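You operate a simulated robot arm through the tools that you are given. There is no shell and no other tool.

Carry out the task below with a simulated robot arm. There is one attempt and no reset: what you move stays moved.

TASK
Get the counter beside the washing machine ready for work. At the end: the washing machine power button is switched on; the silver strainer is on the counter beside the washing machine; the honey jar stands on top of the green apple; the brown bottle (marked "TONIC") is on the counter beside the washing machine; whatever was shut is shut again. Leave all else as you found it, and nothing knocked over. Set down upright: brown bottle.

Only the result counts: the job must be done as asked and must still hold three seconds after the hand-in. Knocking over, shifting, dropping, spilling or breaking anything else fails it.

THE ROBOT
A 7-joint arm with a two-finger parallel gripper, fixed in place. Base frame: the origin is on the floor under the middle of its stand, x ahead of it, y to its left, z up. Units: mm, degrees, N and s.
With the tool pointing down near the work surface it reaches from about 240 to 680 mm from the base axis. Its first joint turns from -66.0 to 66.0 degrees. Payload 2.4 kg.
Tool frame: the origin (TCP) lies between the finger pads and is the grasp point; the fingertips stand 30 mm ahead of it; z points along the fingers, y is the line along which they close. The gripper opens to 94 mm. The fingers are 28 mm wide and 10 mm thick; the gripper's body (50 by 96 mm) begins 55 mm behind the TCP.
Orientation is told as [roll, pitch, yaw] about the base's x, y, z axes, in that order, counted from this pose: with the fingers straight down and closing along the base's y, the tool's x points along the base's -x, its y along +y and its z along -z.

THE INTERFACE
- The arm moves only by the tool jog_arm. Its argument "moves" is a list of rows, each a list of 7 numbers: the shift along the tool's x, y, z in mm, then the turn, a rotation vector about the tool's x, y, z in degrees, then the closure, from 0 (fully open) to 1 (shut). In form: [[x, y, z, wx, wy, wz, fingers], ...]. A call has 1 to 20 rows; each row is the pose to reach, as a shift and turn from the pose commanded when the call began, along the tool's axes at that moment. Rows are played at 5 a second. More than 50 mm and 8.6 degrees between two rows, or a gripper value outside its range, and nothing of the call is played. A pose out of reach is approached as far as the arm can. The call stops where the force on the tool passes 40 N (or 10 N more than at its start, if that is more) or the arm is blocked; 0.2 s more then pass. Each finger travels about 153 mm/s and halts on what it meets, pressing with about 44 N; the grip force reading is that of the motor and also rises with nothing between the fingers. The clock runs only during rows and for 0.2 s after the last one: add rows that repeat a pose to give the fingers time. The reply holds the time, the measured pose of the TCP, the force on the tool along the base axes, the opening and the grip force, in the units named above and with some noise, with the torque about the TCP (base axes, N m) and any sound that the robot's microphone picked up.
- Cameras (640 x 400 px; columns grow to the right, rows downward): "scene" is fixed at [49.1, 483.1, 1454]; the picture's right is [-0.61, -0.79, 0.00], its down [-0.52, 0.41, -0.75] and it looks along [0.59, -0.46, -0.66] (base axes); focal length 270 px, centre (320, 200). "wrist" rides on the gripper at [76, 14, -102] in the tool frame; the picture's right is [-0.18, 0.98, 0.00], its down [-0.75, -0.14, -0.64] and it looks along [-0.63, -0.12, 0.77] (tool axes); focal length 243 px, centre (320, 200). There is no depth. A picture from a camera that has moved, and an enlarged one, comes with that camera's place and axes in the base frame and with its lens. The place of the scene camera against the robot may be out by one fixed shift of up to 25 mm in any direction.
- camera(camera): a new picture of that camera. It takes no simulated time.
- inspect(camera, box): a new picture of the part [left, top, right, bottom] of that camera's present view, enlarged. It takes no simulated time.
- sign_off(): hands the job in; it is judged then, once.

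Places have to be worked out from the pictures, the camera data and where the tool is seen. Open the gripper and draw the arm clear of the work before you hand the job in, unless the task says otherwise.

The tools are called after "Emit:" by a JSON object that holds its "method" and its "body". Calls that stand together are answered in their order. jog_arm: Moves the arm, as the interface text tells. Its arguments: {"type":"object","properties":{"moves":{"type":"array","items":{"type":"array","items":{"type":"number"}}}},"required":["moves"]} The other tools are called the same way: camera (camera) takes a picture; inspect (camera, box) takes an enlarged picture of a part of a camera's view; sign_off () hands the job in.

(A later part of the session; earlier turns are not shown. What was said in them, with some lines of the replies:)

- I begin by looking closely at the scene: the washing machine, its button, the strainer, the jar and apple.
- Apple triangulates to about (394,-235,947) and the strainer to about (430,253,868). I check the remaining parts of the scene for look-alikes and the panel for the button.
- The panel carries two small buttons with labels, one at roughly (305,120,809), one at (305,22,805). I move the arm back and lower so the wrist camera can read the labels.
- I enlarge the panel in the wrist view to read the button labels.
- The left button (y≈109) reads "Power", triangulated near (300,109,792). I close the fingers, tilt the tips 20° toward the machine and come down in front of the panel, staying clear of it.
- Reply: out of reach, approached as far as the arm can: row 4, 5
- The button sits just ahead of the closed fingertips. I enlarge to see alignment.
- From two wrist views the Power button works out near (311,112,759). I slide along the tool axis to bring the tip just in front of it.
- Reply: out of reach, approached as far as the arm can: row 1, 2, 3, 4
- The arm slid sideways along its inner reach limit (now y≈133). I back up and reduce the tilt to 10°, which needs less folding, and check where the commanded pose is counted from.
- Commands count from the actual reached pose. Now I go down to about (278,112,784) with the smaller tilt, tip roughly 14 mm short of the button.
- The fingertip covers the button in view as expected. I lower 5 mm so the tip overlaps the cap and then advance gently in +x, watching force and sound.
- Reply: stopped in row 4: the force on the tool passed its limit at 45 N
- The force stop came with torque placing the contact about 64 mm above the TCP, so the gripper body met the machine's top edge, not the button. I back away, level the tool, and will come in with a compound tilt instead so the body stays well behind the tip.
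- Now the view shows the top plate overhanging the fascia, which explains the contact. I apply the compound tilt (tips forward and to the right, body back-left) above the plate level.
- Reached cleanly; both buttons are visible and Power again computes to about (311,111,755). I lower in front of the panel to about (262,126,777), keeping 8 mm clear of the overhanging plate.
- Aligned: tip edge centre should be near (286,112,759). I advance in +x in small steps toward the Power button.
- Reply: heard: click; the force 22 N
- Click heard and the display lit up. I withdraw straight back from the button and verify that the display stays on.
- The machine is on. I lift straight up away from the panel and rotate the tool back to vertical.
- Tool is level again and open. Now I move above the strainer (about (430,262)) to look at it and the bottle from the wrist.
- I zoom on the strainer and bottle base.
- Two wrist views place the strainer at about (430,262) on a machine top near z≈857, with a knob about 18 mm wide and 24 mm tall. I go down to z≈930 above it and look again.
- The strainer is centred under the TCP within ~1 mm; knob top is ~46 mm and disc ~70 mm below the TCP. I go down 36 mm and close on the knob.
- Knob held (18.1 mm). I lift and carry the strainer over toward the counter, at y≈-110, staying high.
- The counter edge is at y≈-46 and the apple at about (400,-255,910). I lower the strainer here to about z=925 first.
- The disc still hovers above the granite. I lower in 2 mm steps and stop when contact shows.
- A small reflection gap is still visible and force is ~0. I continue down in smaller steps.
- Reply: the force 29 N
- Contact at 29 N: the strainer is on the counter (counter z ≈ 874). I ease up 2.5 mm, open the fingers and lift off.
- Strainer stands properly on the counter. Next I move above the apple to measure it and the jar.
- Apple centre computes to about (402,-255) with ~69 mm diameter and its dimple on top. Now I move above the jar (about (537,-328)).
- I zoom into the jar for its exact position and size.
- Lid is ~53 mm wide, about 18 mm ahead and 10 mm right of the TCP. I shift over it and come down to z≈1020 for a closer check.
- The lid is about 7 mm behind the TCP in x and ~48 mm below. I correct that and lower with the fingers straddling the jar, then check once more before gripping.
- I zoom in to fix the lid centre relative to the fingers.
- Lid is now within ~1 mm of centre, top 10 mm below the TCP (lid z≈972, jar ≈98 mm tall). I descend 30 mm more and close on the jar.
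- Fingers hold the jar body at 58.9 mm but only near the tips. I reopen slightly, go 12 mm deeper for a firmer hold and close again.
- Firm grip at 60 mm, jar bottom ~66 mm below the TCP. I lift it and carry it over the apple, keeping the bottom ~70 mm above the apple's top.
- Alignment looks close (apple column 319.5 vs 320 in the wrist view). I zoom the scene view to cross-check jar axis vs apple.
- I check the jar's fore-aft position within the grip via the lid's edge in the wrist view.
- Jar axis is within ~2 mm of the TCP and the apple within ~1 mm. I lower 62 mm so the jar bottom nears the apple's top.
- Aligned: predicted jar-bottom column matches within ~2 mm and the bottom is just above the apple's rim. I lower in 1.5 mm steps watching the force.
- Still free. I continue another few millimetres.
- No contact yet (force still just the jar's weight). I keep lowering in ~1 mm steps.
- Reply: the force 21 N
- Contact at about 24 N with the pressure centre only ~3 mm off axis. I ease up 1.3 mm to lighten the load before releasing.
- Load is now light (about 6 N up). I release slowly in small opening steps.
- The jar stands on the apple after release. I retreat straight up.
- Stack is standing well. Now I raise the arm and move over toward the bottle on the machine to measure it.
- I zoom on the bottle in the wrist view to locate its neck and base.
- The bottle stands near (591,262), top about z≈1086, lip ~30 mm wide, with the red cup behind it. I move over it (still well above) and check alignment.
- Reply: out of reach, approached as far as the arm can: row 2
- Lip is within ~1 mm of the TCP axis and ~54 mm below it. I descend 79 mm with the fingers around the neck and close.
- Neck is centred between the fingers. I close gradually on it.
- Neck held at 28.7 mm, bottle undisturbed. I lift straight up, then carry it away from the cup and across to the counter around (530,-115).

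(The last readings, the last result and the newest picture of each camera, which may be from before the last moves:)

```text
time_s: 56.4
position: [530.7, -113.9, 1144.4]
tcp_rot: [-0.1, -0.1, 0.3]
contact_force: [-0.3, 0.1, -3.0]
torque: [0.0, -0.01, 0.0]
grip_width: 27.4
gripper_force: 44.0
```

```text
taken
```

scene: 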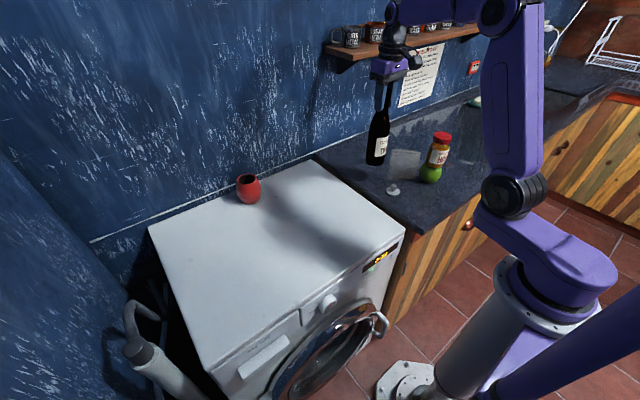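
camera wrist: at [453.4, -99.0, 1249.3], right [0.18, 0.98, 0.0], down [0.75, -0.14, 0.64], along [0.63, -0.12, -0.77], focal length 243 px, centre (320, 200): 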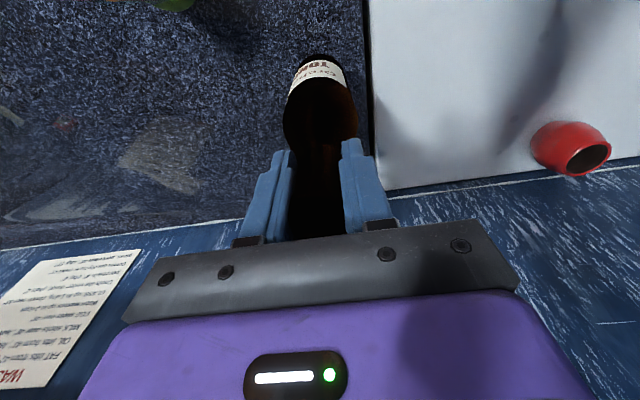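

The bottle is over the counter. I zoom to confirm it hangs upright and has a clear landing spot.

Emit:
{"method": "inspect", "body": {"camera": "scene", "box": [340, 70, 440, 205]}}

Emit:
{"method": "inspect", "body": {"camera": "wrist", "box": [220, 30, 420, 250]}}

```text
2.96 times, centred on (390, 138) of scene
camera zoom: at [49.1, 483.1, 1454.0], right [-0.61, -0.79, 0.0], down [-0.52, 0.41, -0.75], along [0.59, -0.46, -0.66], focal length 801 px, centre (113, 385)
```

zoom: 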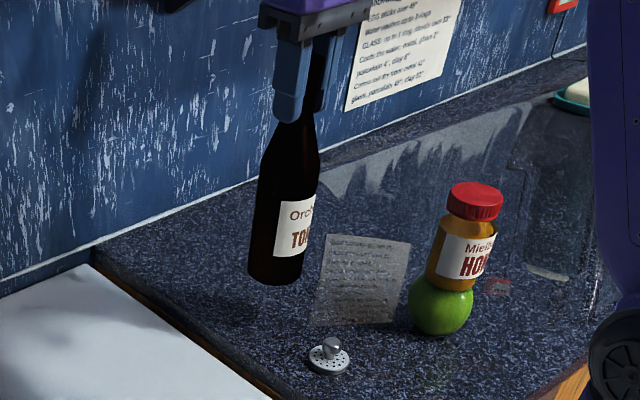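

```text
1.82 times, centred on (320, 140) of wrist
camera zoom: at [453.4, -99.0, 1249.3], right [0.18, 0.98, 0.0], down [0.75, -0.14, 0.64], along [0.63, -0.12, -0.77], focal length 441 px, centre (320, 309)
```

zoom: 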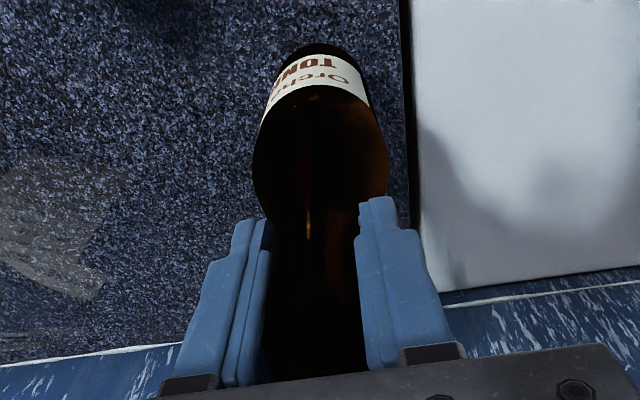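

It hangs upright, unchanged from the pick. I lower about 58 mm, then will feel for the counter.

Emit:
{"method": "jog_arm", "body": {"moves": [[0, 0, 15, 0, 0, 0, 1], [0, 0, 32, 0, 0, 0, 1], [0, 0, 48, 0, 0, 0, 1], [0, 0, 58, 0, 0, 0, 1], [0, 0, 58, 0, 0, 0, 1]]}}

Emit:
{"method": "inspect", "body": {"camera": "scene", "box": [340, 100, 420, 190]}}

```text
time_s: 57.6
position: [531.7, -115.0, 1087.1]
tcp_rot: [-0.2, -0.1, 0.3]
contact_force: [0.5, 1.0, -3.2]
torque: [0.0, -0.01, 0.01]
grip_width: 27.4
gripper_force: 43.9
```

```text
4.44 times, centred on (380, 145) of scene
camera zoom: at [49.1, 483.1, 1454.0], right [-0.61, -0.79, 0.0], down [-0.52, 0.41, -0.75], along [0.59, -0.46, -0.66], focal length 1202 px, centre (53, 444)
```

zoom: 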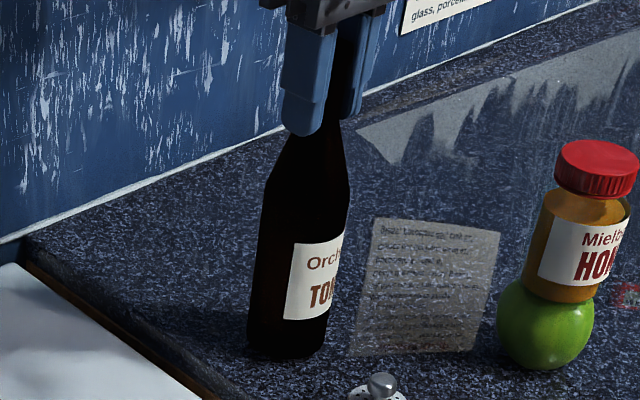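

The bottle is about 10 mm above the counter. I lower in ~1.5 mm steps watching for contact.

Emit:
{"method": "jog_arm", "body": {"moves": [[0, 0, 2, 0, 0, 0, 1], [0, 0, 4, 0, 0, 0, 1], [0, 0, 5.5, 0, 0, 0, 1], [0, 0, 7, 0, 0, 0, 1], [0, 0, 7, 0, 0, 0, 1]]}}

```text
time_s: 58.8
position: [531.2, -114.7, 1080.4]
tcp_rot: [-0.1, -0.3, 0.3]
contact_force: [-1.8, 0.7, 10.3]
torque: [0.47, 0.6, 0.04]
grip_width: 27.5
gripper_force: 43.9
```

Touchdown (≈13 N, slightly on one edge). I ease off half a millimetre and open the fingers slowly so it settles flat.

Emit:
{"method": "jog_arm", "body": {"moves": [[0, 0, 0.3, 0, 0, 0, 1], [0, 0, -0.2, 0, 0, 0, 0.73], [0, 0, -0.2, 0, 0, 0, 0.71], [0, 0, -0.2, 0, 0, 0, 0.69], [0, 0, -0.2, 0, 0, 0, 0.67], [0, 0, -0.2, 0, 0, 0, 0.64], [0, 0, -0.2, 0, 0, 0, 0.58], [0, 0, -0.2, 0, 0, 0, 0.48], [0, 0, -0.2, 0, 0, 0, 0.3], [0, 0, -0.2, 0, 0, 0, 0.1], [0, 0, -0.2, 0, 0, 0, 0]]}}

Emit:
{"method": "camera", "body": {"camera": "wrist"}}

Emit:
{"method": "inspect", "body": {"camera": "scene", "box": [340, 100, 420, 190]}}

```text
time_s: 61.2
position: [530.7, -113.6, 1080.6]
tcp_rot: [-0.2, -0.1, 0.3]
contact_force: [0.1, -1.2, -1.1]
torque: [0.01, 0.0, 0.02]
grip_width: 94.0
gripper_force: 0.1
```

```text
taken
camera wrist: at [453.4, -99.1, 1184.5], right [0.18, 0.98, 0.0], down [0.75, -0.14, 0.64], along [0.63, -0.12, -0.77], focal length 243 px, centre (320, 200)
```

wrist: 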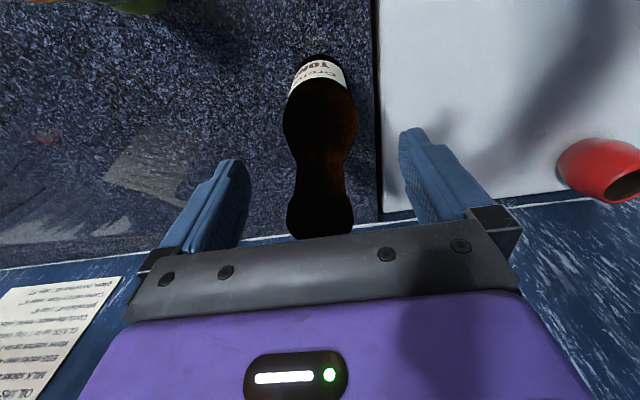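

```text
4.44 times, centred on (380, 145) of scene
camera zoom: at [49.1, 483.1, 1454.0], right [-0.61, -0.79, 0.0], down [-0.52, 0.41, -0.75], along [0.59, -0.46, -0.66], focal length 1202 px, centre (53, 444)
```

zoom: 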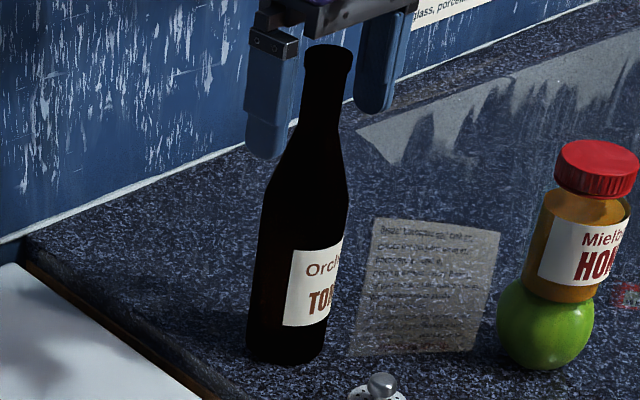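

The bottle stands upright on the counter. I retreat straight up and then back toward the starting place.

Emit:
{"method": "jog_arm", "body": {"moves": [[0, 0, -15, 0, 0, 0, 0], [0, 0, -45, 0, 0, 0, 0], [0, 0, -85, 0, 0, 0, 0], [10, 0, -115, 0, 0, 0, 0], [45, 10, -120, 0, 0, 0, 0], [85, 30, -120, 0, 0, 0, 0], [120, 50, -120, 0, 0, 0, 0], [140, 68, -120, 0, 0, 0, 0], [140, 68, -120, 0, 0, 0, 0]]}}

Emit:
{"method": "camera", "body": {"camera": "wrist"}}

Emit:
{"method": "camera", "body": {"camera": "scene"}}

```text
time_s: 63.2
position: [389.5, -46.6, 1199.4]
tcp_rot: [-0.1, 0.0, 0.3]
contact_force: [0.1, 0.4, 0.2]
torque: [0.02, 0.02, 0.0]
grip_width: 94.1
gripper_force: 0.2
```

```text
taken
camera wrist: at [313.0, -30.5, 1303.6], right [0.18, 0.98, 0.0], down [0.75, -0.14, 0.64], along [0.63, -0.12, -0.77], focal length 243 px, centre (320, 200)
```

wrist: 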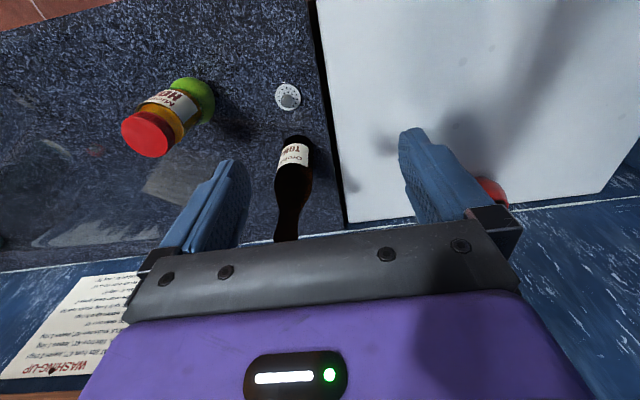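

```text
taken
```

scene: 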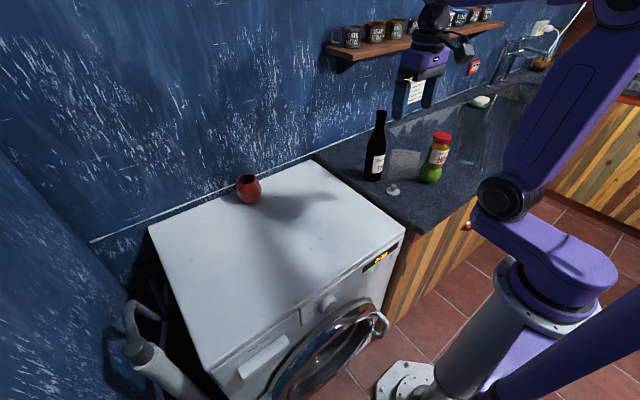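

I do a final close check of the display, the cup, and the objects on the counter.

Emit:
{"method": "inspect", "body": {"camera": "scene", "box": [340, 230, 420, 290]}}

Emit:
{"method": "inspect", "body": {"camera": "scene", "box": [340, 100, 470, 210]}}

Emit:
{"method": "inspect", "body": {"camera": "scene", "box": [200, 130, 420, 270]}}

```text
6.67 times, centred on (380, 260) of scene
camera zoom: at [49.1, 483.1, 1454.0], right [-0.61, -0.79, 0.0], down [-0.52, 0.41, -0.75], along [0.59, -0.46, -0.66], focal length 1803 px, centre (-80, -200)
```

zoom: 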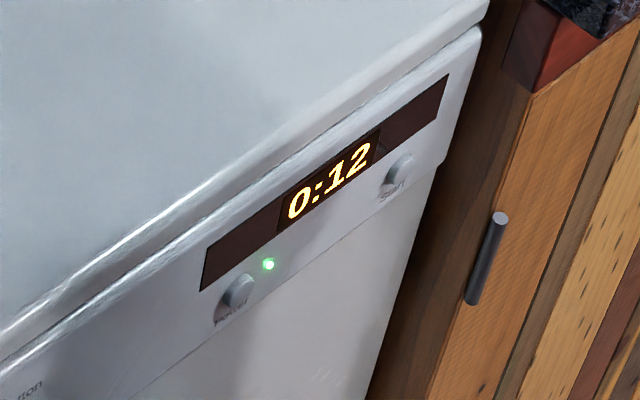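

```text
3.64 times, centred on (405, 155) of scene
camera zoom: at [49.1, 483.1, 1454.0], right [-0.61, -0.79, 0.0], down [-0.52, 0.41, -0.75], along [0.59, -0.46, -0.66], focal length 983 px, centre (11, 364)
```

zoom: 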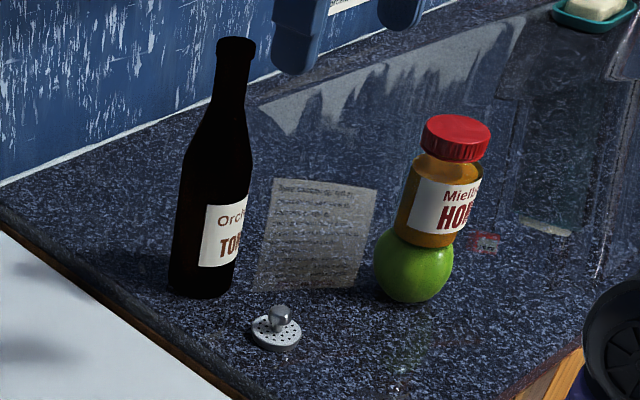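

```text
2.86 times, centred on (310, 200) of scene
camera zoom: at [49.1, 483.1, 1454.0], right [-0.61, -0.79, 0.0], down [-0.52, 0.41, -0.75], along [0.59, -0.46, -0.66], focal length 773 px, centre (349, 200)
```

zoom: 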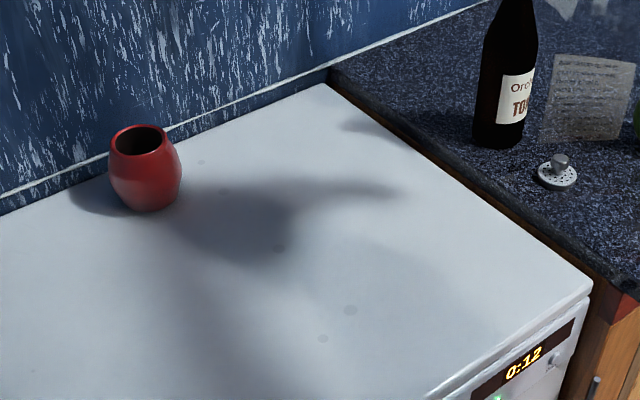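

The display reads 0:12 and the power light is green. The strainer and the upright bottle are on the counter, and the honey jar stands on the apple. The cup hasn't moved, the machine door looks shut as before, and the arm is clear with the gripper open. I hand the job in.

Emit:
{"method": "sign_off", "body": {}}

```text
The job is handed in.
```

I finished every part of the task and handed it in. I haven't seen the judge's result.

- **Washing machine:** the Power button is on. I heard the click, the display reads 0:12 and the green light is lit. I did not press the Start button.
- **Silver strainer:** it sits flat on the counter, about 60 mm from the washing machine.
- **Honey jar:** it stands on top of the green apple and stayed steady after I let go.
- **Brown bottle ("TONIC"):** it stands upright on the counter beside the washing machine.
- **Everything else:** the machine door looks shut as before. The red cup is where it was, and nothing was knocked over.

On my first try at the button, the gripper pressed against the front edge of the machine's top with about 45 N and stopped. I saw no damage or movement, and I reached the button from a different angle.

The gripper is open and the arm is back near its starting position.
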